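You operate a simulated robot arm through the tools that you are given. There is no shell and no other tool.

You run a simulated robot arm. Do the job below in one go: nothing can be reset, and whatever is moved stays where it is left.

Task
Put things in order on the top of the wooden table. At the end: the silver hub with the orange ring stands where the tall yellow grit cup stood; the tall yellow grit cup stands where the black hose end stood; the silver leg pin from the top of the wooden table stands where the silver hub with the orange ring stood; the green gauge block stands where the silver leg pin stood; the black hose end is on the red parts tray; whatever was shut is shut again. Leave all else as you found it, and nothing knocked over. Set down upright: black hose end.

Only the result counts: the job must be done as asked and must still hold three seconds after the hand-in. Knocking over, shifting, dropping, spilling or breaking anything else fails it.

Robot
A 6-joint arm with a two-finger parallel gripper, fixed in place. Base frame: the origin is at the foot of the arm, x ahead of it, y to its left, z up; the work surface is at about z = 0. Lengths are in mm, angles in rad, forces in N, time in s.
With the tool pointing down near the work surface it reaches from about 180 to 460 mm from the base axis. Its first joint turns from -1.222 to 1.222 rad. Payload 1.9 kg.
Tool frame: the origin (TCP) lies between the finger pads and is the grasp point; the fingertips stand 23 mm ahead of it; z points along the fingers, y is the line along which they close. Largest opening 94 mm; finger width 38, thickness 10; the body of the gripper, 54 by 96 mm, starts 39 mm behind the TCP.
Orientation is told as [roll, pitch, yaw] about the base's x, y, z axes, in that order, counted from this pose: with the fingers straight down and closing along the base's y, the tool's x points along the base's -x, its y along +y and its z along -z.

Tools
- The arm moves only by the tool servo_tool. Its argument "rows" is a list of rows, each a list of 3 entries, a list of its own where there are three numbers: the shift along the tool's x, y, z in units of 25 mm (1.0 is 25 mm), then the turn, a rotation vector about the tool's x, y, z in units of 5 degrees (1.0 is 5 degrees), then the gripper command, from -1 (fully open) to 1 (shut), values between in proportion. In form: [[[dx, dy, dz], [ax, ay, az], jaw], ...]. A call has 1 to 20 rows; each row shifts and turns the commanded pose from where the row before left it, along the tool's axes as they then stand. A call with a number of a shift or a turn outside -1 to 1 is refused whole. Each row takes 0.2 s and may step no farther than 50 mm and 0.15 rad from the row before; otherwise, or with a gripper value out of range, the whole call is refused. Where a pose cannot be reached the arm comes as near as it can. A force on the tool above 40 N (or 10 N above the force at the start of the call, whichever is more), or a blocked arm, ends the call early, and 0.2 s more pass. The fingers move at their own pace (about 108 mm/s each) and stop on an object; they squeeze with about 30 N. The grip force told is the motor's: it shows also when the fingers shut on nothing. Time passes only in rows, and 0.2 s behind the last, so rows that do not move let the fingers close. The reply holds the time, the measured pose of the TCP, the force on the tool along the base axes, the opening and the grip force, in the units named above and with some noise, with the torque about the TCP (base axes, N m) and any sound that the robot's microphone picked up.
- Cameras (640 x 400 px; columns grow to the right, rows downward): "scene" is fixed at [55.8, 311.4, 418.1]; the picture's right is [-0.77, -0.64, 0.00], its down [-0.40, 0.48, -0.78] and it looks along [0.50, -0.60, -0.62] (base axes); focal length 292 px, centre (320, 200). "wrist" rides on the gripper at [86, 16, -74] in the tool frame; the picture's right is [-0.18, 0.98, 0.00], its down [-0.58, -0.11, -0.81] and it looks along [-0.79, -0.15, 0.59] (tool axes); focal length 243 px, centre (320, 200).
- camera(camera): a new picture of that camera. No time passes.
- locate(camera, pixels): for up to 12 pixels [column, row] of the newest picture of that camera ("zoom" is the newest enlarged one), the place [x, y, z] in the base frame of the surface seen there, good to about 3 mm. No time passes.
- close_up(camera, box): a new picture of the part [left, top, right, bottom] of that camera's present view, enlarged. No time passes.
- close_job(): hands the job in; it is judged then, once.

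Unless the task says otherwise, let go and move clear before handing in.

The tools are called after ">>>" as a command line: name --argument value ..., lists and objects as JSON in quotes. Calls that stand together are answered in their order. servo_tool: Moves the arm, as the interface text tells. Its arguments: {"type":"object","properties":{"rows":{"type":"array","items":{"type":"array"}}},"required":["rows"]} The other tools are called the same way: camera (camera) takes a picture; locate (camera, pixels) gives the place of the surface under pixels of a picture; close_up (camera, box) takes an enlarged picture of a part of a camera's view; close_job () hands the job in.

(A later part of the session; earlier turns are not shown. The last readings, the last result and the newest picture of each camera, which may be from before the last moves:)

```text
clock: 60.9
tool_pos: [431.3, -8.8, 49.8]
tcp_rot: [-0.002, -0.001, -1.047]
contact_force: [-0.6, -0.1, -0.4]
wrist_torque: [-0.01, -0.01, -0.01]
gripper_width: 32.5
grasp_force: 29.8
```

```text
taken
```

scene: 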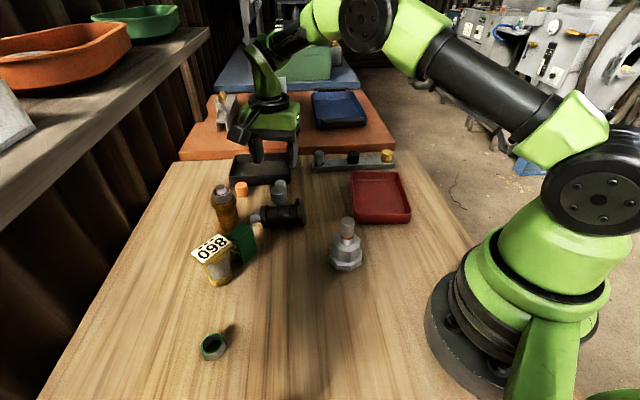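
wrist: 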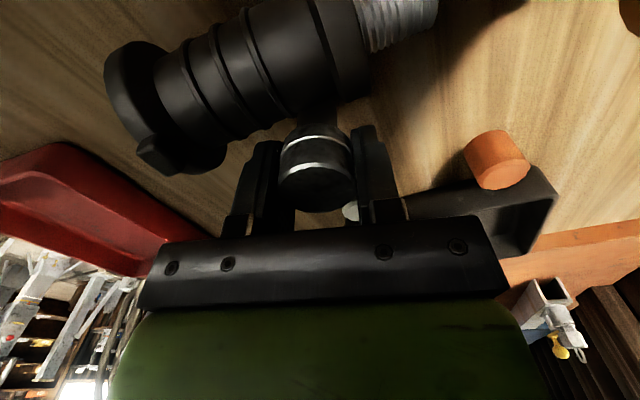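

Gripped at 32.5 mm around the head. I'll lift gently and check the hold before crossing over the hose end.

>>> servo_tool --rows '[[[0, 0, -0.1], [0, 0, 0], 1], [[0, 0, -0.15], [0, 0, 0], 1], [[0, 0, -0.15], [0, 0, 0], 1], [[0, 0, 0], [0, 0, 0], 1], [[0, 0, 0], [0, 0, 0], 1]]'

>>> camera --camera "wrist"

>>> close_up --camera "scene" --box '[220, 140, 320, 240]'

```text
clock: 62.0
tool_pos: [432.1, -9.4, 59.9]
tcp_rot: [-0.001, -0.001, -1.047]
contact_force: [-0.7, -0.2, -3.4]
wrist_torque: [-0.02, -0.03, 0.01]
gripper_width: 32.7
grasp_force: 30.5
```

```text
taken
```

wrist: 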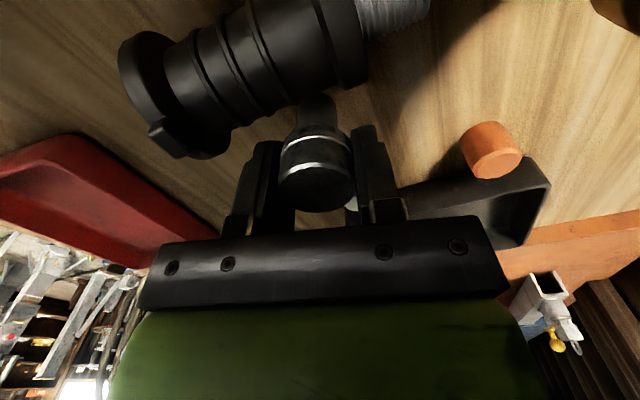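

```text
4.00 times, centred on (270, 190) of scene
```

zoom: 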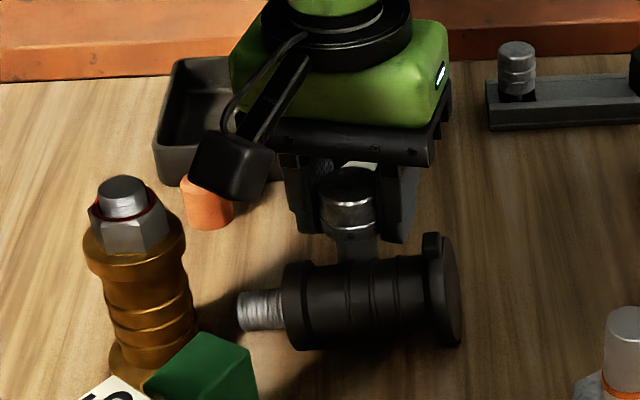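

The pin is held firmly (−3.4 N). I'll lift to z≈125 so it clears the hose end, and check.

>>> servo_tool --rows '[[[0, 0, -0.25], [0, 0, 0], 1], [[0, 0, -0.5], [0, 0, 0], 1], [[0, 0, -0.6], [0, 0, 0], 1], [[0, 0, -0.6], [0, 0, 0], 1], [[0, 0, -0.5], [0, 0, 0], 1], [[0, 0, -0.25], [0, 0, 0], 1]]'

>>> close_up --camera "wrist" --box '[180, 60, 460, 260]'

```text
clock: 63.5
tool_pos: [433.0, -10.2, 127.6]
tcp_rot: [-0.001, -0.001, -1.047]
contact_force: [0.4, -0.2, -2.3]
wrist_torque: [-0.02, 0.0, 0.0]
gripper_width: 32.7
grasp_force: 30.2
```

```text
2.00 times, centred on (320, 160) of wrist
```

zoom: 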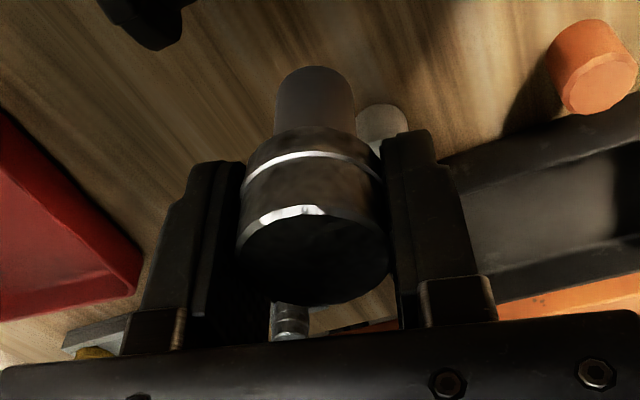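

The pin is steady in the grip. I'll fly it to the hub's old place (pin centre to (201.7,163.7)), turning to yaw −10° on the way.

>>> servo_tool --rows '[[[0.434, -0.179, 0], [0, 0, -0.4], 1], [[0.8795, -0.3271, 0], [0, 0, -0.83], 1], [[0.9009, -0.2626, 0], [0, 0, -0.83], 1], [[0.9176, -0.1967, 0], [0, 0, -0.83], 1], [[0.9294, -0.1298, 0], [0, 0, -0.83], 1], [[0.9363, -0.0622, 0], [0, 0, -0.83], 1], [[0.9384, 0.0057, 0], [0, 0, -0.83], 1], [[0.9355, 0.0736, 0], [0, 0, -0.83], 1], [[0.9277, 0.1411, 0], [0, 0, -0.83], 1], [[0.9151, 0.2079, 0], [0, 0, -0.83], 1], [[0.8976, 0.2736, 0], [0, 0, -0.83], 1], [[0.8755, 0.3378, 0], [0, 0, -0.83], 1], [[0.424, 0.2002, 0], [0, 0, -0.47], 1], [[0, 0, 0], [0, 0, 0], 1]]'

>>> camera --camera "wrist"

>>> camera --camera "scene"

```text
clock: 66.5
tool_pos: [208.9, 160.8, 127.2]
tcp_rot: [0.0, -0.001, -0.176]
contact_force: [-0.2, 0.3, -2.5]
wrist_torque: [0.02, 0.02, -0.01]
gripper_width: 32.6
grasp_force: 30.4
```

```text
taken
```

wrist: 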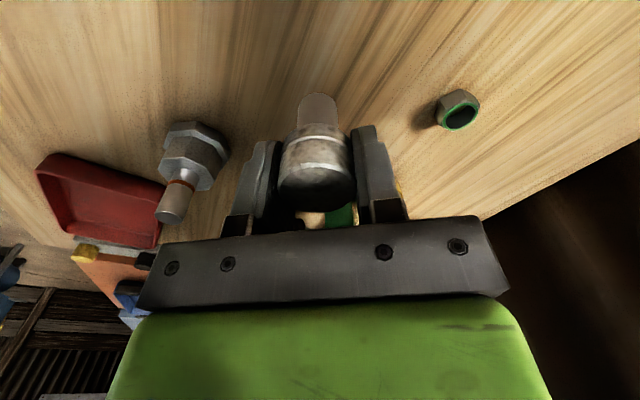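

```text
taken
```

scene: 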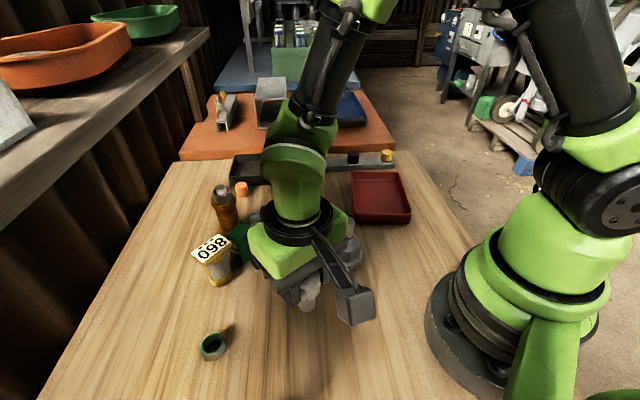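

Arrived with the pin over ≈(202,162). I'll locate its shaft and head to fine-tune before lowering.

>>> locate --camera "wrist" --pixels '[[318, 100], [303, 110], [334, 110], [318, 120], [285, 160], [350, 160], [318, 150], [318, 195]]'

>>> close_up --camera "scene" --box '[260, 250, 356, 330]'

>>> locate --camera "zoom" --pixels '[[270, 230], [350, 230], [310, 230], [310, 300], [280, 300], [340, 300]]'

```text
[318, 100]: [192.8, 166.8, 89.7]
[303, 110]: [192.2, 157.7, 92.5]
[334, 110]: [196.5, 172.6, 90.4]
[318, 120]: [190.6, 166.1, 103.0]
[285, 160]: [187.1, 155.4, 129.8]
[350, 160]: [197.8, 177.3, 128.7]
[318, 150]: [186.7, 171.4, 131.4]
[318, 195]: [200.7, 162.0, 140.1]
```

```text
5.00 times, centred on (308, 290) of scene
```

zoom: 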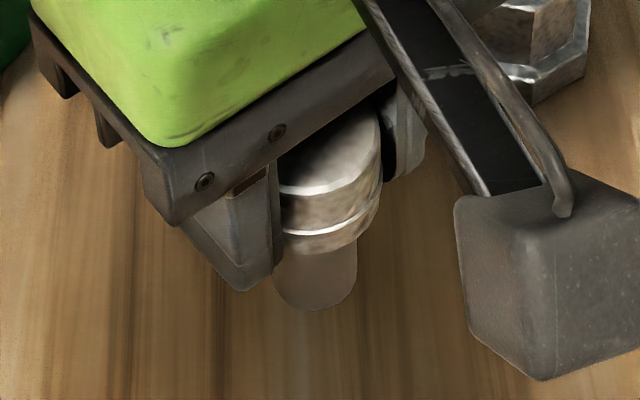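

```text
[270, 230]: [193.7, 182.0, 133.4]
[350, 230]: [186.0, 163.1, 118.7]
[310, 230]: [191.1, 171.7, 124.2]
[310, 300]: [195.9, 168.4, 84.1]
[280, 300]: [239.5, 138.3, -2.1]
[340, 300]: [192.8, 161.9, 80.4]
```

By the wrist view the pin's axis is at ≈(201.6,163.4), on target, with no creep (top still 12.5 above TCP). Lowering ~75 mm.

>>> servo_tool --rows '[[[0, 0.03, 0.4], [0, 0, 0], 1], [[0, 0, 0.7], [0, 0, 0], 1], [[0, 0, 0.7], [0, 0, 0], 1], [[0, 0, 0.6], [0, 0, 0], 1], [[0, 0, 0.3], [0, 0, 0], 1], [[0, 0, 0.2], [0, 0, 0], 1], [[0, 0, 0.08], [0, 0, 0], 1], [[0, 0, 0], [0, 0, 0], 1]]'

```text
clock: 68.2
tool_pos: [209.9, 163.0, 52.8]
tcp_rot: [-0.001, 0.001, -0.174]
contact_force: [-1.1, 0.6, -2.3]
wrist_torque: [-0.01, -0.04, 0.01]
gripper_width: 32.7
grasp_force: 29.8
```

>>> servo_tool --rows '[[[0, 0, 0.05], [0, 0, 0], 1], [[0, 0, 0.04], [0, 0, 0], 1], [[0, 0, 0], [0, 0, 0], 1]]'

```text
clock: 69.0
tool_pos: [209.8, 161.9, 50.7]
tcp_rot: [0.001, -0.002, -0.174]
contact_force: [0.1, 0.3, -1.5]
wrist_torque: [0.02, -0.06, -0.01]
gripper_width: 32.6
grasp_force: 29.8
```

The load has begun to drop (−1.5 N) at z≈50.7, so the pin is nearly down. One more 1 mm step.

>>> servo_tool --rows '[[[0, 0, 0.04], [0, 0, 0], 1], [[0, 0, 0], [0, 0, 0], 1]]'

```text
clock: 69.7
tool_pos: [210.1, 162.0, 50.1]
tcp_rot: [0.0, -0.001, -0.173]
contact_force: [-5.9, -1.7, 27.3]
wrist_torque: [-0.05, 0.44, 0.06]
gripper_width: 32.7
grasp_force: 29.9
```

Firm contact (27 N). I'll ease up 0.5 mm and open slowly.

>>> servo_tool --rows '[[[0, 0, -0.025], [0, 0, 0], 1], [[0, 0, 0], [0, 0, 0], 0.27], [[0, 0, 0], [0, 0, 0], 0.22], [[0, 0, 0], [0, 0, 0], 0.1], [[0, 0, 0], [0, 0, 0], -0.1], [[0, 0, 0], [0, 0, 0], -0.3], [[0, 0, 0], [0, 0, 0], -0.3]]'

>>> camera --camera "wrist"

>>> close_up --camera "scene" --box '[250, 260, 378, 370]'

```text
clock: 71.2
tool_pos: [210.2, 162.4, 50.9]
tcp_rot: [-0.002, 0.001, -0.173]
contact_force: [-0.5, -0.7, 0.3]
wrist_torque: [-0.01, 0.0, -0.01]
gripper_width: 61.0
grasp_force: 0.1
```

```text
taken
```

wrist: 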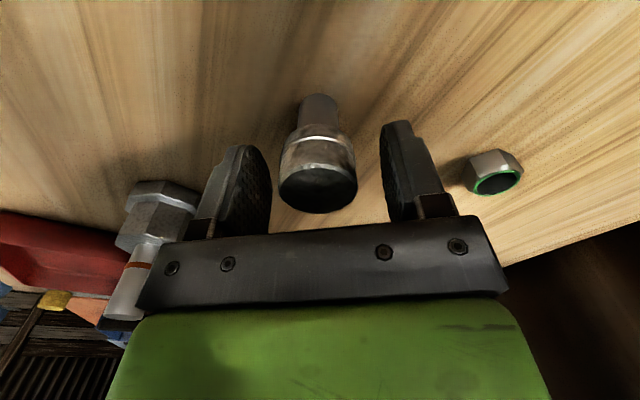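

```text
3.64 times, centred on (314, 315) of scene
```

zoom: 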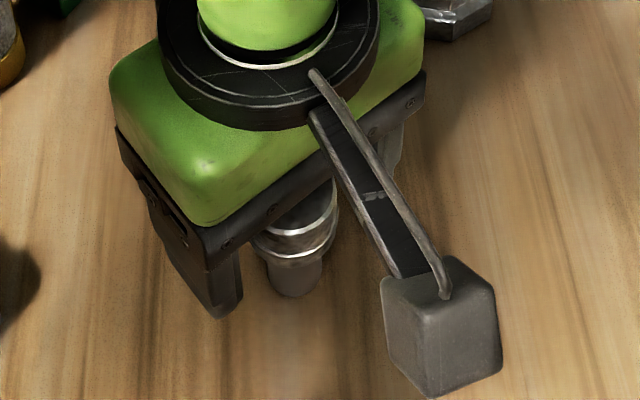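

The pin stands free and upright. Lifting straight up.

>>> servo_tool --rows '[[[0, 0, -0.4], [0, 0, 0], -0.3], [[0, 0, -0.8], [0, 0, 0], -0.3], [[0, 0, -1], [0, 0, 0], -0.3], [[0, 0, -1], [0, 0, 0], -0.3], [[0, 0, -1], [0, 0, 0], -0.3], [[0, 0, 0], [0, 0, 0], -0.3]]'

>>> camera --camera "wrist"

>>> camera --camera "scene"

```text
clock: 72.7
tool_pos: [208.3, 162.9, 154.8]
tcp_rot: [0.0, 0.0, -0.174]
contact_force: [0.4, 0.6, -0.2]
wrist_torque: [0.02, 0.01, -0.01]
gripper_width: 61.1
grasp_force: 0.1
```

```text
taken
```

wrist: 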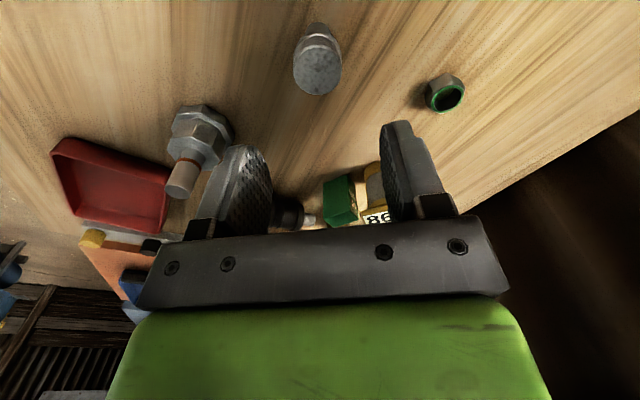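

```text
taken
```

scene: 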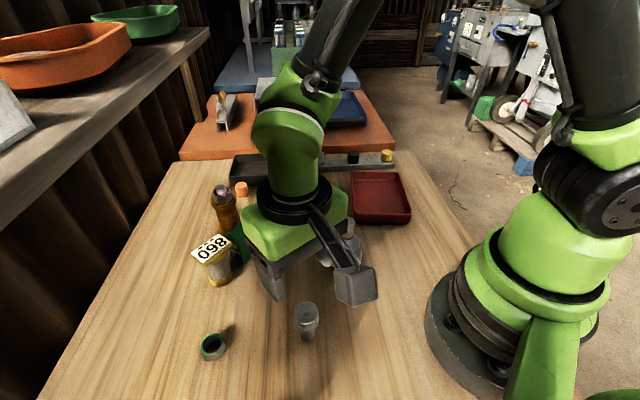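

The pin stands upright at the hub's old place (scene (306,315)). Before re-gripping the hose end I want to test in free air, high over the tray, how far the tool can tilt outward; moving there now.

>>> locate --camera "wrist" --pixels '[[318, 72], [296, 68], [339, 68], [318, 90]]'

>>> servo_tool --rows '[[[-0.2, -0.45, -0.3], [0, 0, 0], -0.3], [[-0.419, -0.901, -0.3], [0, 0, 0], -0.3], [[-0.419, -0.901, -0.3], [0, 0, 0], -0.3], [[-0.419, -0.901, -0.3], [0, 0, 0], -0.3], [[-0.419, -0.901, -0.3], [0, 0, 0], -0.3], [[-0.419, -0.901, -0.3], [0, 0, 0], -0.3], [[-0.419, -0.901, 0], [0, 0, 0], -0.3], [[-0.419, -0.901, 0], [0, 0, 0], -0.3], [[-0.419, -0.901, 0], [0, 0, 0], -0.3], [[-0.419, -0.901, 0], [0, 0, 0], -0.3], [[-0.419, -0.901, 0], [0, 0, 0], -0.3], [[-0.419, -0.901, 0], [0, 0, 0], -0.3], [[-0.419, -0.901, 0], [0, 0, 0], -0.3], [[-0.419, -0.901, 0], [0, 0, 0], -0.3], [[-0.419, -0.901, 0], [0, 0, 0], -0.3], [[-0.2, -0.45, 0], [0, 0, 0], -0.3], [[0, 0, 0], [0, 0, 1], -0.3], [[0, 0, 0], [0, 0, 1], -0.3], [[0, 0, 0], [0, 0, 1], -0.3], [[0, 0, 0], [0, 0, 1], -0.3]]'

```text
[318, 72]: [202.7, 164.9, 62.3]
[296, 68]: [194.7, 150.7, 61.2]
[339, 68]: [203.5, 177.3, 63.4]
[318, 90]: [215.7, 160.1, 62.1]
```

```text
clock: 76.8
tool_pos: [305.2, -197.2, 199.6]
tcp_rot: [0.0, 0.002, -0.524]
contact_force: [-0.5, -0.2, 0.7]
wrist_torque: [-0.01, 0.01, 0.0]
gripper_width: 61.0
grasp_force: 0.2
```

The pin's top reads (202.7,164.9), good. Now I'm over the tray at yaw −0.52; I'll test tilting the tool outward by 50° here in free air.

>>> servo_tool --rows '[[[0, 0, 0], [0, -1, 0], -0.3], [[0, 0, 0], [0, -1, 0], -0.3], [[0, 0, 0], [0, -1, 0], -0.3], [[0, 0, 0], [0, -1, 0], -0.3], [[0, 0, 0], [0, -1, 0], -0.3], [[0, 0, 0], [0, -1, 0], -0.3], [[0, 0, 0], [0, -1, 0], -0.3], [[0, 0, 0], [0, -1, 0], -0.3], [[0, 0, 0], [0, -1, 0], -0.3], [[0, 0, 0], [0, -1, 0], -0.3], [[0, 0, 0], [0, 0, 0], -0.3]]'

>>> camera --camera "scene"

```text
clock: 79.2
tool_pos: [312.8, -182.6, 199.7]
tcp_rot: [0.137, -0.665, -0.538]
contact_force: [0.5, 0.3, 0.1]
wrist_torque: [0.05, 0.0, 0.01]
gripper_width: 61.2
grasp_force: 0.1
out of reach, approached as far as the arm can: row 7, 8, 9, 10
```

```text
taken
```

scene: 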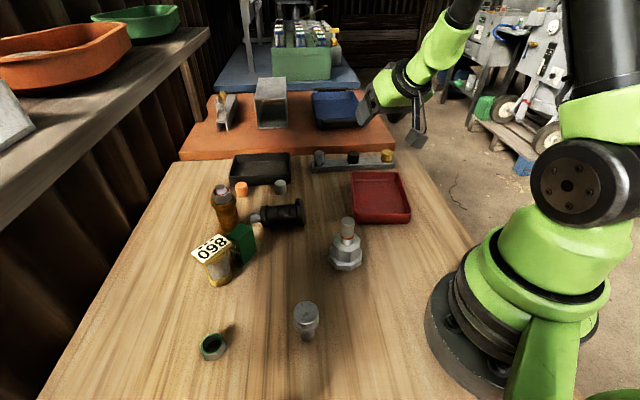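

Outward tilt saturates at ~35° here (rows 7–10 out of reach), so placing with an outward tilt won't work. I'll level the hand again and then test a sideways tilt with the hand turned 90° to the radial direction.

>>> servo_tool --rows '[[[0, 0, 0], [0, 1, 0], -0.3], [[0, 0, 0], [0, 1, 0], -0.3], [[0, 0, 0], [0, 1, 0], -0.3], [[0, 0, 0], [0, 1, 0], -0.3], [[0, 0, 0], [0, 1, 0], -0.3], [[0, 0, 0], [0, 1, 0], -0.3], [[0, 0, 0], [0, 1, 0], -0.3], [[0, 0, 0], [0, 1, 0], -0.3], [[0, 0, 0], [0, 1, 0], -0.3], [[0, 0, 0], [0, 1, 0], -0.3], [[0, 0, 0], [0, 0, 0], -0.3]]'

```text
clock: 81.7
tool_pos: [314.9, -179.3, 200.4]
tcp_rot: [0.124, 0.149, -0.421]
contact_force: [-0.1, 0.3, 0.4]
wrist_torque: [-0.01, -0.02, -0.01]
gripper_width: 61.0
grasp_force: 0.1
out of reach, approached as far as the arm can: row 2
```

The hand returned to roll 0.12, pitch 0.15, yaw −0.42 (commands were clipped). I'll level it first.

>>> servo_tool --rows '[[[0, 0, 0], [0.71, -0.85, 0], -0.3], [[0, 0, 0], [0.71, -0.85, 0], -0.3], [[0, 0, 0], [0, 0, 0], -0.3]]'

```text
clock: 82.5
tool_pos: [314.3, -179.1, 200.7]
tcp_rot: [-0.002, 0.002, -0.433]
contact_force: [0.0, 0.8, 0.4]
wrist_torque: [0.01, 0.02, 0.04]
gripper_width: 60.7
grasp_force: 0.1
```

Level again at yaw −0.43. Now turning to yaw ≈ +57° (perpendicular to the radial direction) at this height.

>>> servo_tool --rows '[[[0, 0, 0], [0, 0, -1], -0.3], [[0, 0, 0], [0, 0, -1], -0.3], [[0, 0, 0], [0, 0, -1], -0.3], [[0, 0, 0], [0, 0, -1], -0.3], [[0, 0, 0], [0, 0, -1], -0.3], [[0, 0, 0], [0, 0, -1], -0.3], [[0, 0, 0], [0, 0, -1], -0.3], [[0, 0, 0], [0, 0, -1], -0.3], [[0, 0, 0], [0, 0, -1], -0.3], [[0, 0, 0], [0, 0, -1], -0.3], [[0, 0, 0], [0, 0, -1], -0.3], [[0, 0, 0], [0, 0, -1], -0.3], [[0, 0, 0], [0, 0, -1], -0.3], [[0, 0, 0], [0, 0, -1], -0.3], [[0, 0, 0], [0, 0, -1], -0.3], [[0, 0, 0], [0, 0, -1], -0.3], [[0, 0, 0], [0, 0, -0.4], -0.3], [[0, 0, 0], [0, 0, 0], -0.3]]'

>>> servo_tool --rows '[[[0, 0, 0], [0, -1, 0], -0.3], [[0, 0, 0], [0, -1, 0], -0.3], [[0, 0, 0], [0, -1, 0], -0.3], [[0, 0, 0], [0, -1, 0], -0.3], [[0, 0, 0], [0, -1, 0], -0.3], [[0, 0, 0], [0, -1, 0], -0.3], [[0, 0, 0], [0, -1, 0], -0.3], [[0, 0, 0], [0, -1, 0], -0.3], [[0, 0, 0], [0, 0, 0], -0.3]]'

>>> camera --camera "scene"

```text
clock: 86.2
tool_pos: [314.5, -178.1, 202.1]
tcp_rot: [0.001, -0.001, 1.0]
contact_force: [1.0, 0.5, 0.3]
wrist_torque: [-0.01, 0.01, -0.01]
gripper_width: 61.1
grasp_force: 0.0
```

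```text
clock: 88.2
tool_pos: [314.4, -178.7, 199.8]
tcp_rot: [0.002, -0.699, 0.996]
contact_force: [0.1, 0.3, 0.3]
wrist_torque: [-0.01, 0.01, -0.01]
gripper_width: 61.2
grasp_force: 0.1
```

```text
taken
```

scene: 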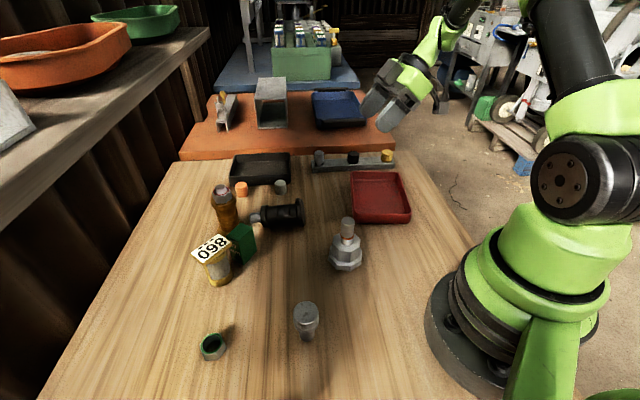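

A 40° sideways tilt is reached exactly. I'll continue to see how far it goes.

>>> servo_tool --rows '[[[0, 0, 0], [0, -1, 0], -0.3], [[0, 0, 0], [0, -1, 0], -0.3], [[0, 0, 0], [0, -1, 0], -0.3], [[0, 0, 0], [0, -1, 0], -0.3], [[0, 0, 0], [0, -1, 0], -0.3], [[0, 0, 0], [0, -1, 0], -0.3], [[0, 0, 0], [0, 0, 0], -0.3]]'

```text
clock: 89.8
tool_pos: [324.6, -181.5, 203.7]
tcp_rot: [0.013, -1.22, 0.986]
contact_force: [0.8, 0.8, 0.9]
wrist_torque: [-0.01, 0.01, 0.0]
gripper_width: 61.4
grasp_force: 0.1
out of reach, approached as far as the arm can: row 6
```

It reaches about 65–70° sideways, so a 45–50° sideways placing tilt over the tray is fine. I'll level the hand again, then test the inward picking tilt near the table centre.

>>> servo_tool --rows '[[[0, 0, 0], [0, 1, 0], -0.3], [[0, 0, 0], [0, 1, 0], -0.3], [[0, 0, 0], [0, 1, 0], -0.3], [[0, 0, 0], [0, 1, 0], -0.3], [[0, 0, 0], [0, 1, 0], -0.3], [[0, 0, 0], [0, 1, 0], -0.3], [[0, 0, 0], [0, 1, 0], -0.3], [[0, 0, 0], [0, 1, 0], -0.3], [[0, 0, 0], [0, 1, 0], -0.3], [[0, 0, 0], [0, 1, 0], -0.3], [[0, 0, 0], [0, 1, 0], -0.3], [[0, 0, 0], [0, 1, 0], -0.3], [[0, 0, 0], [0, 1, 0], -0.3], [[0, 0, 0], [0, 1, 0], -0.3], [[0, 0, 0], [0, 0, 0], -0.3]]'

```text
clock: 93.0
tool_pos: [325.2, -181.4, 205.7]
tcp_rot: [0.003, 0.002, 0.999]
contact_force: [0.0, -0.2, -0.3]
wrist_torque: [0.0, 0.0, 0.02]
gripper_width: 61.2
grasp_force: 0.0
```

Level at (325,-181,206). Moving over the staging spot near (291,106) and turning to yaw 20°.

>>> servo_tool --rows '[[[-0.4, 0.33, 0.1], [0, 0, 0], -0.3], [[-0.813, 0.668, 0.17], [0, 0, 0], -0.3], [[-0.813, 0.668, 0.17], [0, 0, 0], -0.3], [[-0.813, 0.668, 0.17], [0, 0, 0], -0.3], [[-0.813, 0.668, 0.17], [0, 0, 0], -0.3], [[-0.813, 0.668, 0.17], [0, 0, 0], -0.3], [[-0.813, 0.668, 0.17], [0, 0, 0], -0.3], [[-0.813, 0.668, 0.17], [0, 0, 0], -0.3], [[-0.813, 0.668, 0.17], [0, 0, 0], -0.3], [[-0.813, 0.668, 0.17], [0, 0, 0], -0.3], [[-0.813, 0.668, 0.17], [0, 0, 0], -0.3], [[-0.4, 0.33, 0.1], [0, 0, 0], -0.3], [[0, 0, 0], [0, 0, 1], -0.3], [[0, 0, 0], [0, 0, 1], -0.3], [[0, 0, 0], [0, 0, 1], -0.3], [[0, 0, 0], [0, 0, 1], -0.3], [[0, 0, 0], [0, 0, 1], -0.3], [[0, 0, 0], [0, 0, 1], -0.3], [[0, 0, 0], [0, 0, 1], -0.3], [[0, 0, 0], [0, 0, 0.45], -0.3]]'

>>> camera --camera "wrist"

```text
clock: 97.2
tool_pos: [290.1, 106.2, 158.1]
tcp_rot: [0.0, 0.002, 0.348]
contact_force: [0.2, 0.6, 0.8]
wrist_torque: [0.0, 0.01, -0.01]
gripper_width: 61.3
grasp_force: 0.1
```

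```text
taken
```

wrist: 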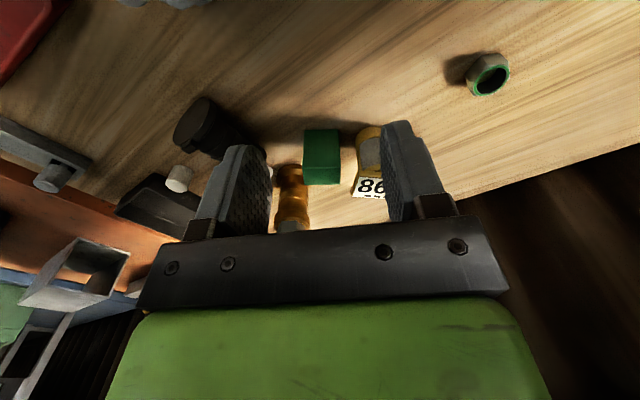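

The spot below is clear. I'll first lower to z≈70 (to stay well under the shelf) and then test the 40° inward tilt.

>>> servo_tool --rows '[[[0, 0, 0.8], [0, 0, 0], -0.3], [[0, 0, 0.9], [0, 0, 0], -0.3], [[0, 0, 0.9], [0, 0, 0], -0.3], [[0, 0, 0.9], [0, 0, 0], -0.3], [[0, 0, 0], [0, 1, 0], -0.3], [[0, 0, 0], [0, 1, 0], -0.3], [[0, 0, 0], [0, 1, 0], -0.3], [[0, 0, 0], [0, 1, 0], -0.3], [[0, 0, 0], [0, 1, 0], -0.3], [[0, 0, 0], [0, 1, 0], -0.3], [[0, 0, 0], [0, 1, 0], -0.3], [[0, 0, 0], [0, 1, 0], -0.3], [[0, 0, 0], [0, 0, 0], -0.3]]'

>>> camera --camera "scene"

```text
clock: 100.0
tool_pos: [289.8, 106.8, 71.0]
tcp_rot: [0.002, 0.7, 0.348]
contact_force: [-0.7, 0.5, 0.8]
wrist_torque: [0.0, 0.02, 0.01]
gripper_width: 61.3
grasp_force: 0.1
```

```text
taken
```

scene: 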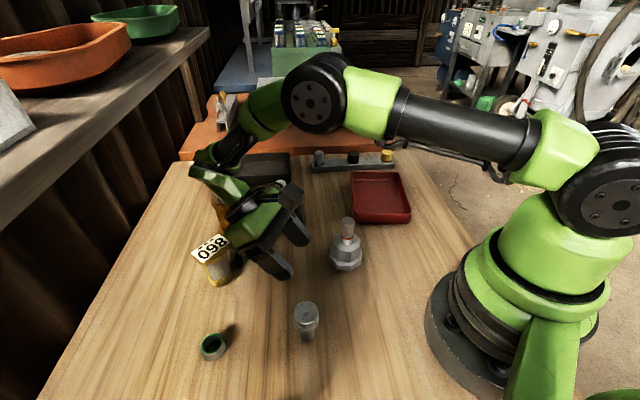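

The 40° inward tilt is reached exactly, so the plan works: stage the hose end lying radially here, pick it with a 40° inward tilt, and set it in the tray with a ~48° sideways tilt. Levelling and going to look at the lying hose end from above.

>>> servo_tool --rows '[[[0, 0, 0], [0, -1, 0], -0.3], [[0, 0, 0], [0, -1, 0], -0.3], [[0, 0, 0], [0, -1, 0], -0.3], [[0, 0, 0], [0, -1, 0], -0.3], [[0, 0, 0], [0, -1, 0], -0.3], [[0, 0, 0], [0, -1, 0], -0.3], [[0, 0, 0], [0, -1, 0], -0.3], [[0, 0, 0], [0, -1, 0], -0.3], [[0, 0, -1], [0, 0, 0], -0.3], [[0, 0, -1], [0, 0, 0], -0.3], [[0, 0, -1], [0, 0, 0], -0.3], [[0, 0, -0.6], [0, 0, 0], -0.3], [[-0.084, -0.94, 0], [0, 0, -0.4], -0.3], [[-0.084, -0.94, 0], [0, 0, -0.4], -0.3], [[-0.084, -0.94, 0], [0, 0, -0.4], -0.3], [[-0.084, -0.94, 0], [0, 0, -0.4], -0.3], [[-0.084, -0.94, 0], [0, 0, -0.4], -0.3], [[0, 0, 0], [0, 0, 0], -0.3]]'

>>> camera --camera "wrist"

```text
clock: 103.8
tool_pos: [348.8, 2.6, 158.5]
tcp_rot: [0.002, 0.002, 0.525]
contact_force: [-0.7, 1.0, 0.6]
wrist_torque: [0.02, 0.0, 0.01]
gripper_width: 61.0
grasp_force: 0.0
```

```text
taken
```

wrist: 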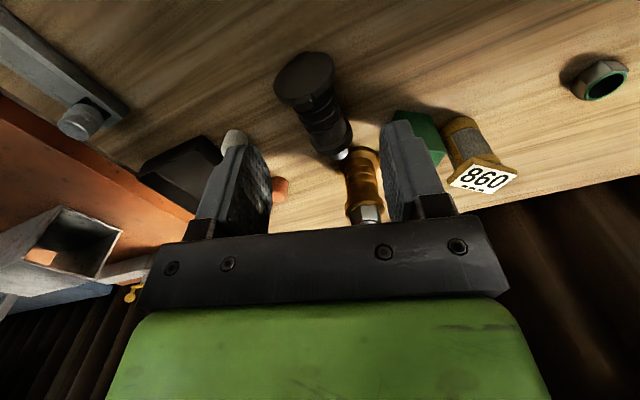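

The hose end lies ahead at wrist (318,110), base disc (305,78), stub tip (342,155). I'll zoom and locate its outline.

>>> close_up --camera "wrist" --box '[250, 40, 378, 170]'

>>> locate --camera "zoom" --pixels '[[320, 200]]'

```text
3.08 times, centred on (314, 105) of wrist
```

zoom: 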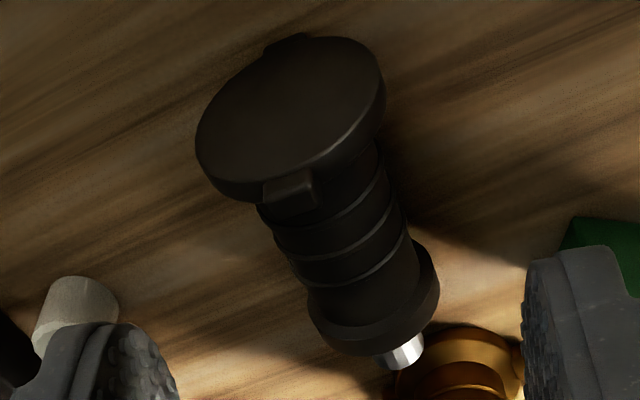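

```text
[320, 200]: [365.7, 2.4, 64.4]
```

I'll locate points down both sides of the body, the collar, stub and base disc to get its axis.

>>> locate --camera "zoom" --pixels '[[205, 140], [380, 85], [290, 120], [290, 195], [268, 222], [395, 185], [300, 280], [412, 235], [318, 325], [436, 285], [385, 330], [402, 355]]'

>>> locate --camera "zoom" --pixels '[[335, 225], [350, 255], [362, 290], [345, 320], [400, 300], [290, 40], [250, 190], [340, 160], [380, 362], [420, 345], [330, 340], [300, 245]]'

```text
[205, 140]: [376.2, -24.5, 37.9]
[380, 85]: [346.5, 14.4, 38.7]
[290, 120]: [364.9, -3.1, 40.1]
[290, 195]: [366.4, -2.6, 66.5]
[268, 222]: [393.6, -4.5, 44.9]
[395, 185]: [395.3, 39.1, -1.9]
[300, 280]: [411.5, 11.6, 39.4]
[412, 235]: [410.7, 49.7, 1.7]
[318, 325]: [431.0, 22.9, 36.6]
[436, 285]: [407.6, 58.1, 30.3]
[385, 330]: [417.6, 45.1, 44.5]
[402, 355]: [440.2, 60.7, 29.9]
```

```text
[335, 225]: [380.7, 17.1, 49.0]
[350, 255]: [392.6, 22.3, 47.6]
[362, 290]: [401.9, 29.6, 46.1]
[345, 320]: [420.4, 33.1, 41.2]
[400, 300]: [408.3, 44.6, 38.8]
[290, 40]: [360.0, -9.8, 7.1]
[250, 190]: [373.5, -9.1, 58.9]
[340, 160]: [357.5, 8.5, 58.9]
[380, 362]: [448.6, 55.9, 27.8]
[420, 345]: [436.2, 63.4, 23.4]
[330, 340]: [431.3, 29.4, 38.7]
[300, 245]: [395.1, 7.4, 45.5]
```

The base disc centre is ≈(361,-5,33) and the collar centre ≈(419,40,23), so the axis runs at ≈37° azimuth, tilted a little by its lug. I'll go over its middle (394,20.5) with yaw 37°.

>>> servo_tool --rows '[[[-0.64, -0.1, 0], [0, 0, -0.7], -0.3], [[-0.64, -0.1, 0], [0, 0, -0.7], -0.3], [[-0.64, -0.09, 0.5], [0, 0, 0], -0.3], [[0, 0, 1], [0, 0, 0], -0.3], [[0, 0, 0.7], [0, 0, 0], -0.3], [[0, 0, 0], [0, 0, 0], -0.3]]'

>>> camera --camera "wrist"

>>> close_up --camera "scene" --box '[210, 140, 330, 250]'

```text
clock: 105.2
tool_pos: [390.8, 23.4, 104.7]
tcp_rot: [0.003, 0.001, 0.645]
contact_force: [-0.6, -0.7, -0.1]
wrist_torque: [-0.01, 0.03, -0.03]
gripper_width: 61.3
grasp_force: 0.0
```

```text
taken
```

wrist: 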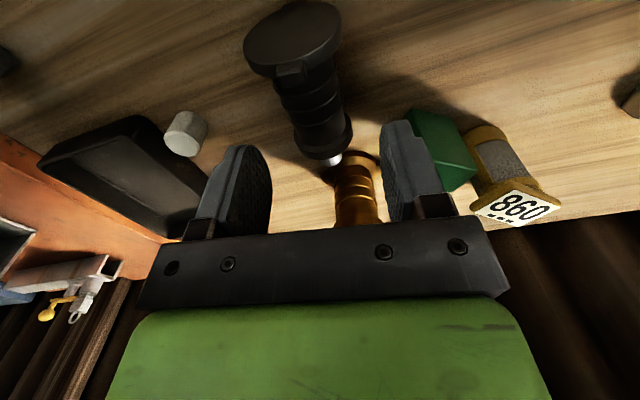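

```text
3.64 times, centred on (270, 195) of scene
```

zoom: 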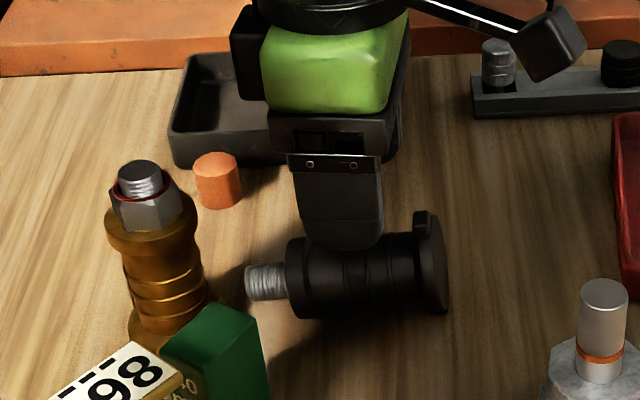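

I'll refine the hose axis from this closer view before going down.

>>> close_up --camera "wrist" --box '[230, 0, 374, 180]'

>>> locate --camera "wrist" --pixels '[[246, 50], [338, 15], [290, 45], [292, 120], [350, 125], [322, 140], [277, 85], [338, 75], [285, 105], [343, 95], [325, 158], [340, 158]]'

```text
2.22 times, centred on (302, 90) of wrist
```

zoom: 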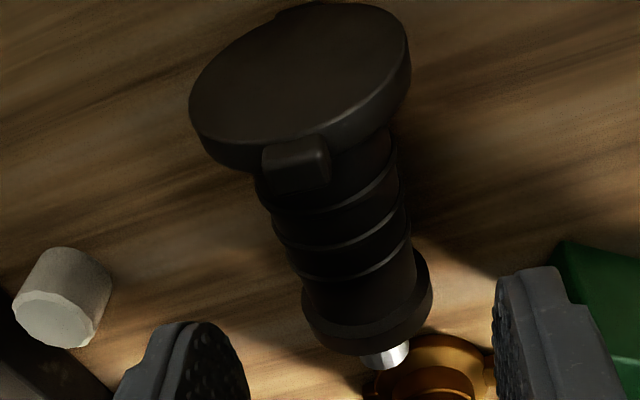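

```text
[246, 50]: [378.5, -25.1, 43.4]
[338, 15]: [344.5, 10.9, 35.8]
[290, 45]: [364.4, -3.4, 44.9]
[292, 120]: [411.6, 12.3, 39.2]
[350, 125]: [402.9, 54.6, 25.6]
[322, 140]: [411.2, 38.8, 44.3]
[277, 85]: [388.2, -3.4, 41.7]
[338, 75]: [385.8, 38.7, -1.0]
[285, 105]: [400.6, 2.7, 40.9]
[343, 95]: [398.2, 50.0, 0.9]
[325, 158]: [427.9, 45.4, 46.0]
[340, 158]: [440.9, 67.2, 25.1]
```

The axis refines to ≈38.5° through (393,20). I'll shift 4 mm to the tool's −y side, trim the yaw and descend to z≈32.

>>> servo_tool --rows '[[[0, -0.175, 0.3], [0, 0, -0.3], -0.3], [[0, 0, 0.8], [0, 0, 0], -0.3], [[0, 0, 0.8], [0, 0, 0], -0.3], [[0, 0, 0.6], [0, 0, 0], -0.3], [[0, 0, 0.4], [0, 0, 0], -0.3], [[0, 0, 0], [0, 0, 0], -0.3]]'

>>> camera --camera "wrist"

>>> close_up --camera "scene" --box '[210, 140, 330, 250]'

```text
clock: 106.7
tool_pos: [394.5, 19.7, 32.6]
tcp_rot: [0.003, 0.002, 0.672]
contact_force: [0.6, 0.8, -0.6]
wrist_torque: [0.0, -0.03, 0.0]
gripper_width: 61.1
grasp_force: 0.1
```

```text
taken
```

wrist: 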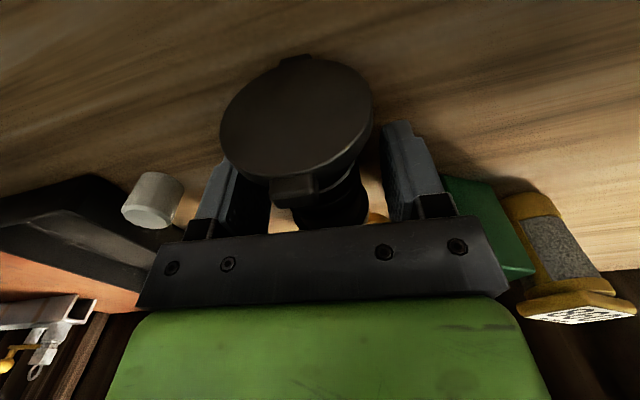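

```text
3.64 times, centred on (270, 195) of scene
```

zoom: 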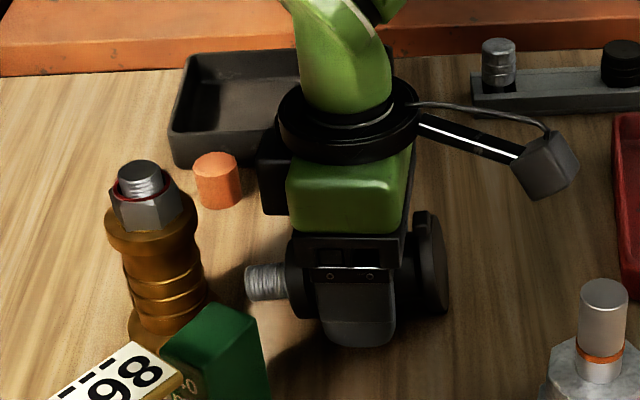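

The jaws straddle the ribbed body cleanly. Closing gently.

>>> servo_tool --rows '[[[0, 0, 0], [0, 0, 0], 0], [[0, 0, 0], [0, 0, 0], 0.15], [[0, 0, 0], [0, 0, 0], 1], [[0, 0, 0], [0, 0, 0], 1], [[0, 0, 0], [0, 0, 0], 1]]'

>>> camera --camera "wrist"

```text
clock: 107.8
tool_pos: [394.4, 20.4, 32.7]
tcp_rot: [0.001, 0.002, 0.674]
contact_force: [0.4, 0.4, 0.2]
wrist_torque: [0.02, -0.07, -0.01]
gripper_width: 37.3
grasp_force: 30.2
```

```text
taken
```

wrist: 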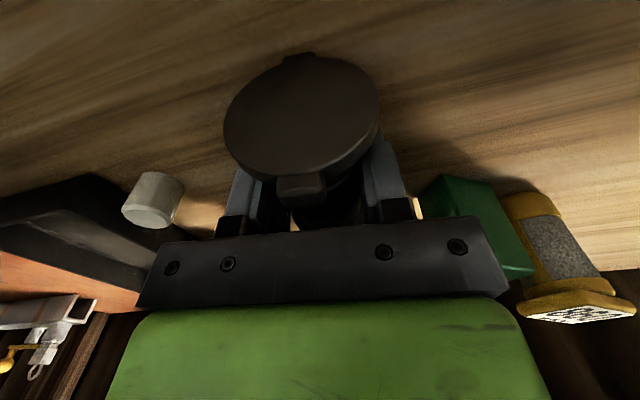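

Gripped at 37.3 mm. Lifting ~10 mm and checking load.

>>> servo_tool --rows '[[[0, 0, -0.1], [0, 0, 0], 1], [[0, 0, -0.15], [0, 0, 0], 1], [[0, 0, -0.15], [0, 0, 0], 1], [[0, 0, 0], [0, 0, 0], 1]]'

>>> camera --camera "wrist"

>>> close_up --camera "scene" --box '[210, 140, 330, 250]'

```text
clock: 108.8
tool_pos: [394.1, 20.7, 43.4]
tcp_rot: [0.003, 0.001, 0.672]
contact_force: [0.2, -0.7, -1.9]
wrist_torque: [0.0, 0.0, -0.01]
gripper_width: 37.6
grasp_force: 29.6
```

```text
taken
```

wrist: 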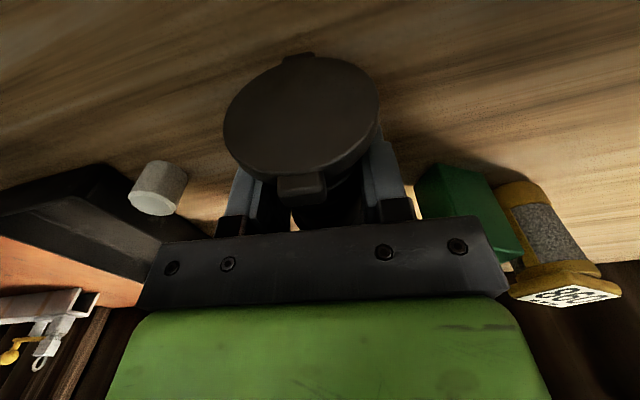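

```text
3.64 times, centred on (270, 195) of scene
```

zoom: 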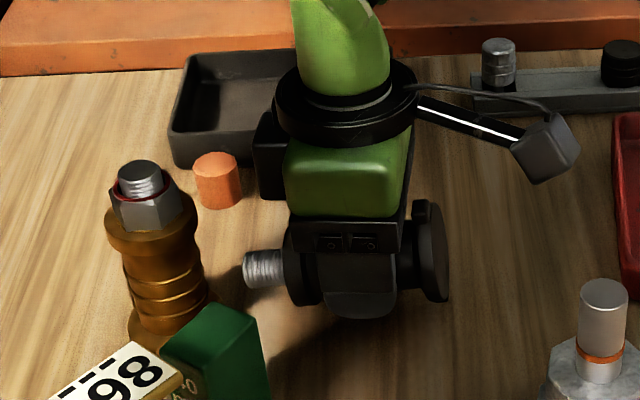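

The hose end is light (1.9 N) and balanced in the grip. I'll carry it low to the staging spot (290,106), turning it radial (yaw 20°).

>>> servo_tool --rows '[[[0.094, 0.4385, 0], [0, 0, 0.53], 1], [[0.2284, 0.8674, 0], [0, 0, 0.53], 1], [[0.2682, 0.856, 0], [0, 0, 0.53], 1], [[0.3075, 0.8426, 0], [0, 0, 0.53], 1], [[0.3462, 0.8275, 0], [0, 0, 0.53], 1], [[0.384, 0.8106, 0], [0, 0, 0.53], 1], [[0.2106, 0.396, 0], [0, 0, 0.53], 1], [[0, 0, 0], [0, 0, 0], 1]]'

>>> camera --camera "wrist"

>>> camera --camera "scene"

```text
clock: 110.7
tool_pos: [291.0, 105.0, 43.6]
tcp_rot: [0.001, 0.002, 0.347]
contact_force: [0.1, 0.3, -0.8]
wrist_torque: [-0.02, 0.0, -0.02]
gripper_width: 37.4
grasp_force: 30.1
```

```text
taken
```

wrist: 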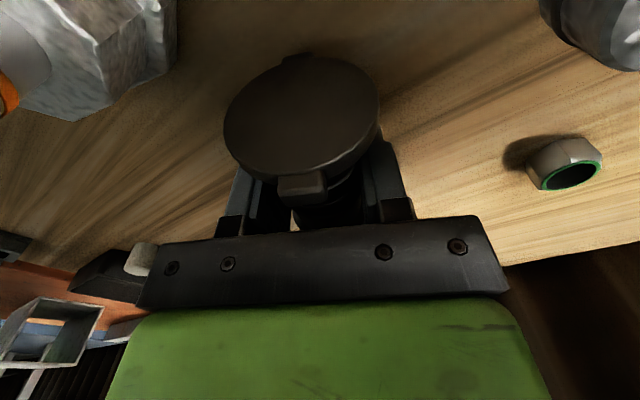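

```text
taken
```

scene: 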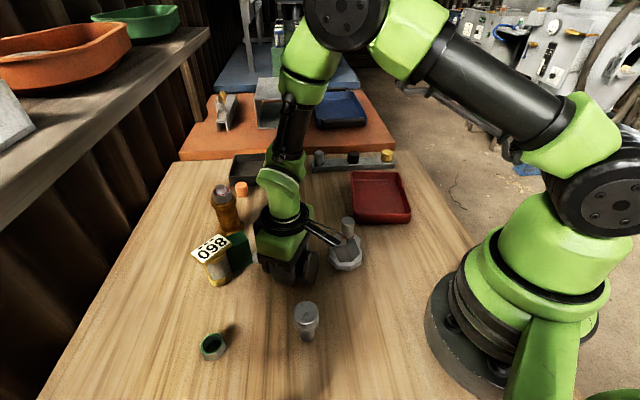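

At the staging spot with the hub and pin well clear. Lowering the hose end onto the table.

>>> servo_tool --rows '[[[0, 0, 0.2], [0, 0, 0], 1], [[0, 0, 0.16], [0, 0, 0], 1], [[0, 0, 0.04], [0, 0, 0], 1], [[0, 0, 0], [0, 0, 0], 1]]'

```text
clock: 111.7
tool_pos: [289.9, 105.5, 34.2]
tcp_rot: [0.001, 0.002, 0.347]
contact_force: [-0.4, -0.3, -1.3]
wrist_torque: [-0.02, 0.0, 0.0]
gripper_width: 37.2
grasp_force: 30.4
```

>>> servo_tool --rows '[[[0, 0, 0.04], [0, 0, 0], 1], [[0, 0, 0.03], [0, 0, 0], 1], [[0, 0, 0], [0, 0, 0], 1]]'

```text
clock: 112.5
tool_pos: [291.7, 104.6, 30.1]
tcp_rot: [-0.001, 0.001, 0.349]
contact_force: [2.5, 3.7, 12.2]
wrist_torque: [0.18, -0.12, 0.04]
gripper_width: 36.8
grasp_force: 29.6
```

Contact (12 N). Opening slowly to release.

>>> servo_tool --rows '[[[0, 0, -0.02], [0, 0, 0], 0.18], [[0, 0, 0], [0, 0, 0], 0.1], [[0, 0, 0], [0, 0, 0], -0.1], [[0, 0, 0], [0, 0, 0], -0.25], [[0, 0, 0], [0, 0, 0], -0.25]]'

>>> camera --camera "wrist"

>>> close_up --camera "scene" --box '[230, 200, 358, 310]'

```text
clock: 113.7
tool_pos: [290.3, 105.0, 31.6]
tcp_rot: [0.002, 0.001, 0.348]
contact_force: [0.0, -0.1, 0.4]
wrist_torque: [-0.02, -0.01, -0.02]
gripper_width: 58.5
grasp_force: 0.0
```

```text
taken
```

wrist: 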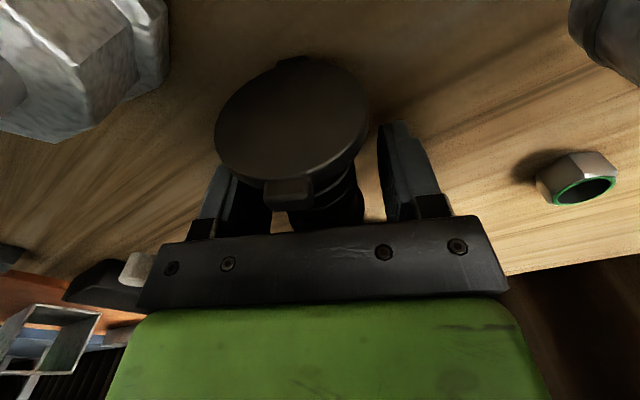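

```text
3.64 times, centred on (294, 255) of scene
```

zoom: 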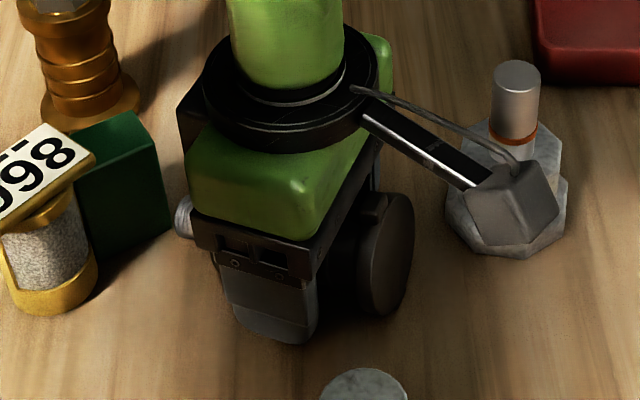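

The hose end rests on the table at the staging spot. I'll raise the hand and measure its exact pose.

>>> servo_tool --rows '[[[0, 0, -0.4], [0, 0, 0], -0.25], [[0, 0, -0.8], [0, 0, 0], -0.25], [[0, 0, -1], [0, 0, 0], -0.25], [[0, 0, -1], [0, 0, 0], -0.25], [[0, 0, 0], [0, 0, 0], -0.25]]'

>>> close_up --camera "wrist" --box '[220, 0, 400, 180]'

>>> close_up --camera "scene" --box '[230, 200, 358, 310]'

```text
clock: 114.8
tool_pos: [290.8, 104.4, 112.0]
tcp_rot: [0.003, 0.001, 0.346]
contact_force: [-0.1, 0.4, 0.2]
wrist_torque: [0.02, 0.01, -0.01]
gripper_width: 58.8
grasp_force: 0.0
```

```text
2.22 times, centred on (310, 90) of wrist
```

zoom: 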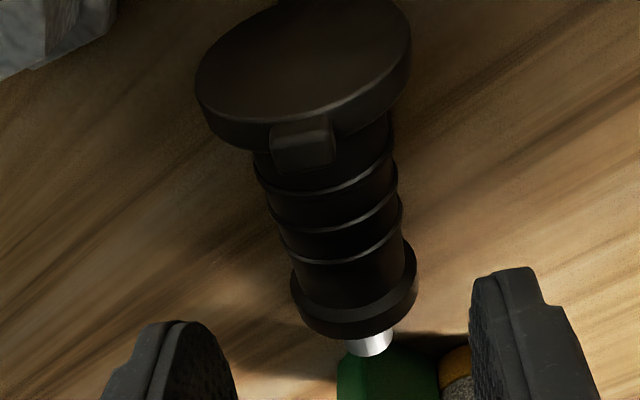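

```text
3.64 times, centred on (294, 255) of scene
```

zoom: 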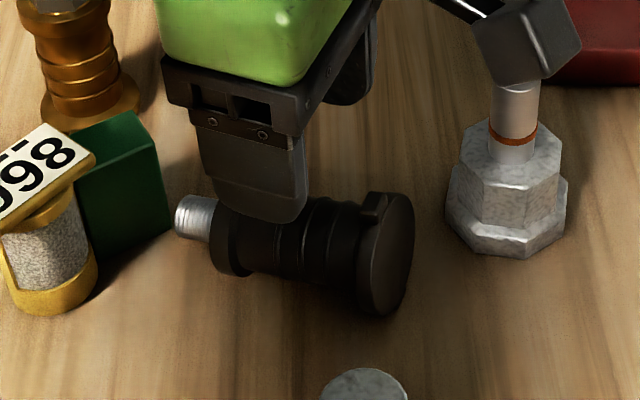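

I'll locate points on both views of the staged hose end.

>>> locate --camera "wrist" --pixels '[[256, 44], [348, 27], [303, 32], [298, 131], [353, 121], [303, 58], [332, 155], [285, 86], [342, 79], [296, 110], [346, 101], [318, 105]]'

>>> locate --camera "zoom" --pixels '[[182, 215], [195, 202], [235, 210], [300, 205], [388, 255], [395, 198], [385, 312], [411, 235], [225, 265], [280, 272], [340, 285], [375, 210]]'

```text
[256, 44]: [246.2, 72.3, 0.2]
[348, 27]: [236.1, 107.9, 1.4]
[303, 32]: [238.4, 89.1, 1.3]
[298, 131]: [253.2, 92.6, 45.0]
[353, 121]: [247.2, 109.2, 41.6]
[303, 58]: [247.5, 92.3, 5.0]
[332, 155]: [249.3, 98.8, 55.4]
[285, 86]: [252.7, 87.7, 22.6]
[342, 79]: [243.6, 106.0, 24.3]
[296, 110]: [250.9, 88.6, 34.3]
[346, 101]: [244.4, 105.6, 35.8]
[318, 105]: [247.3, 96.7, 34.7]
```

```text
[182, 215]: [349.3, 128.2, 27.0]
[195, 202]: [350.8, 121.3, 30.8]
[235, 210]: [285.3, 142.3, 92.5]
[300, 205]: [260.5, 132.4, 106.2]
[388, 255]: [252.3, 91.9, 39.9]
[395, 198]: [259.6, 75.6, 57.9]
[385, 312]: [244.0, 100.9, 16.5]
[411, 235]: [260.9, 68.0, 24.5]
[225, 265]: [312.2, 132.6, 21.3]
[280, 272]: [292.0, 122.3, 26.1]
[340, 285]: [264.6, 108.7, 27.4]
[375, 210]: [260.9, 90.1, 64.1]
```

The wrist locates used an older full picture, so I'll take a fresh wrist image and repeat.

>>> camera --camera "wrist"

>>> locate --camera "wrist" --pixels '[[256, 44], [348, 27], [303, 32], [298, 131], [353, 121], [303, 58], [332, 155], [285, 86], [342, 79], [296, 110], [346, 101], [318, 105]]'

```text
taken
```

wrist: 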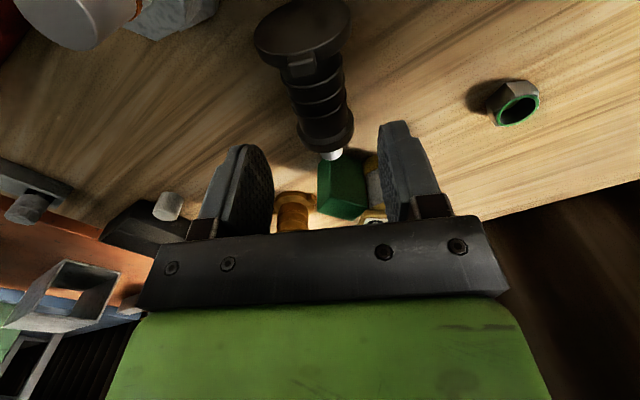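

```text
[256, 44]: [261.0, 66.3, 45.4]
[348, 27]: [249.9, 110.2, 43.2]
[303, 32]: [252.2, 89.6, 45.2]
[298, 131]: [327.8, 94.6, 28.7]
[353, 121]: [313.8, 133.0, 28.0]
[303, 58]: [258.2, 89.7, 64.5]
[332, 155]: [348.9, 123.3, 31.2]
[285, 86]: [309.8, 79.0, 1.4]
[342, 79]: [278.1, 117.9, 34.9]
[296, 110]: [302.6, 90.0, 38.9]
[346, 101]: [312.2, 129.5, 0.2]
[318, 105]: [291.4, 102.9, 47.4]
```

The staged hose end's axis is ≈20.5° through (255,88)–(321,114). A box on the hand's far side would touch the green block during the tilted pick, so I'll first move the block to its final place (the pin's old spot is now free). Going over the block at yaw ≈11.4°.

>>> servo_tool --rows '[[[-0.4, -0.07, -0.4], [0, 0, 0], -0.25], [[-0.8, -0.14, -0.4], [0, 0, 0], -0.25], [[-0.8, -0.14, 0], [0, 0, 0], -0.25], [[-0.8, -0.14, 0], [0, 0, 0], -0.25], [[-0.8, -0.14, 0], [0, 0, 0.85], -0.1], [[-0.4, -0.07, 0], [0, 0, 0.83], 0.02], [[0, 0, 0], [0, 0, 0], 0.02]]'

>>> camera --camera "wrist"

>>> camera --camera "scene"

```text
clock: 116.5
tool_pos: [392.0, 121.7, 132.3]
tcp_rot: [0.0, 0.001, 0.201]
contact_force: [0.2, 0.1, 0.6]
wrist_torque: [-0.05, 0.01, -0.03]
gripper_width: 46.1
grasp_force: 0.1
```

```text
taken
```

wrist: 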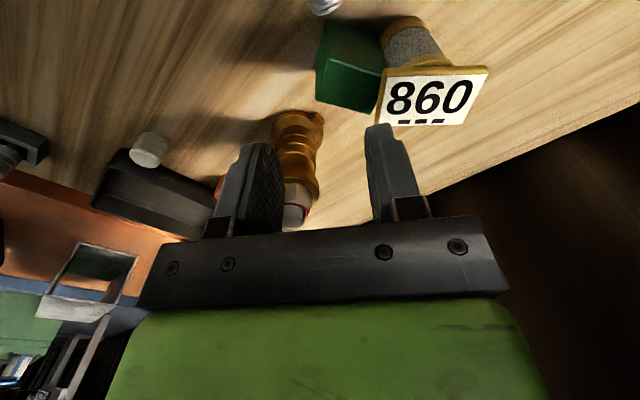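

```text
taken
```

scene: 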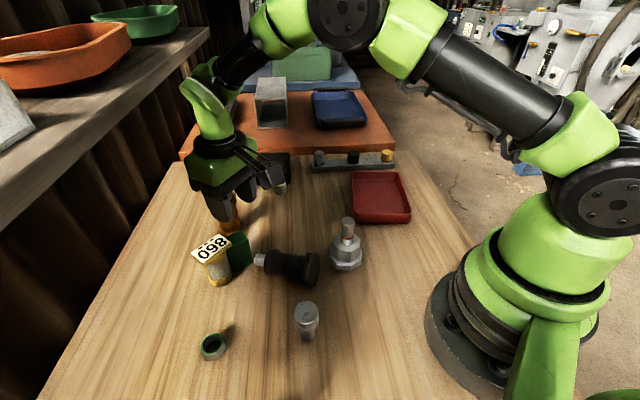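

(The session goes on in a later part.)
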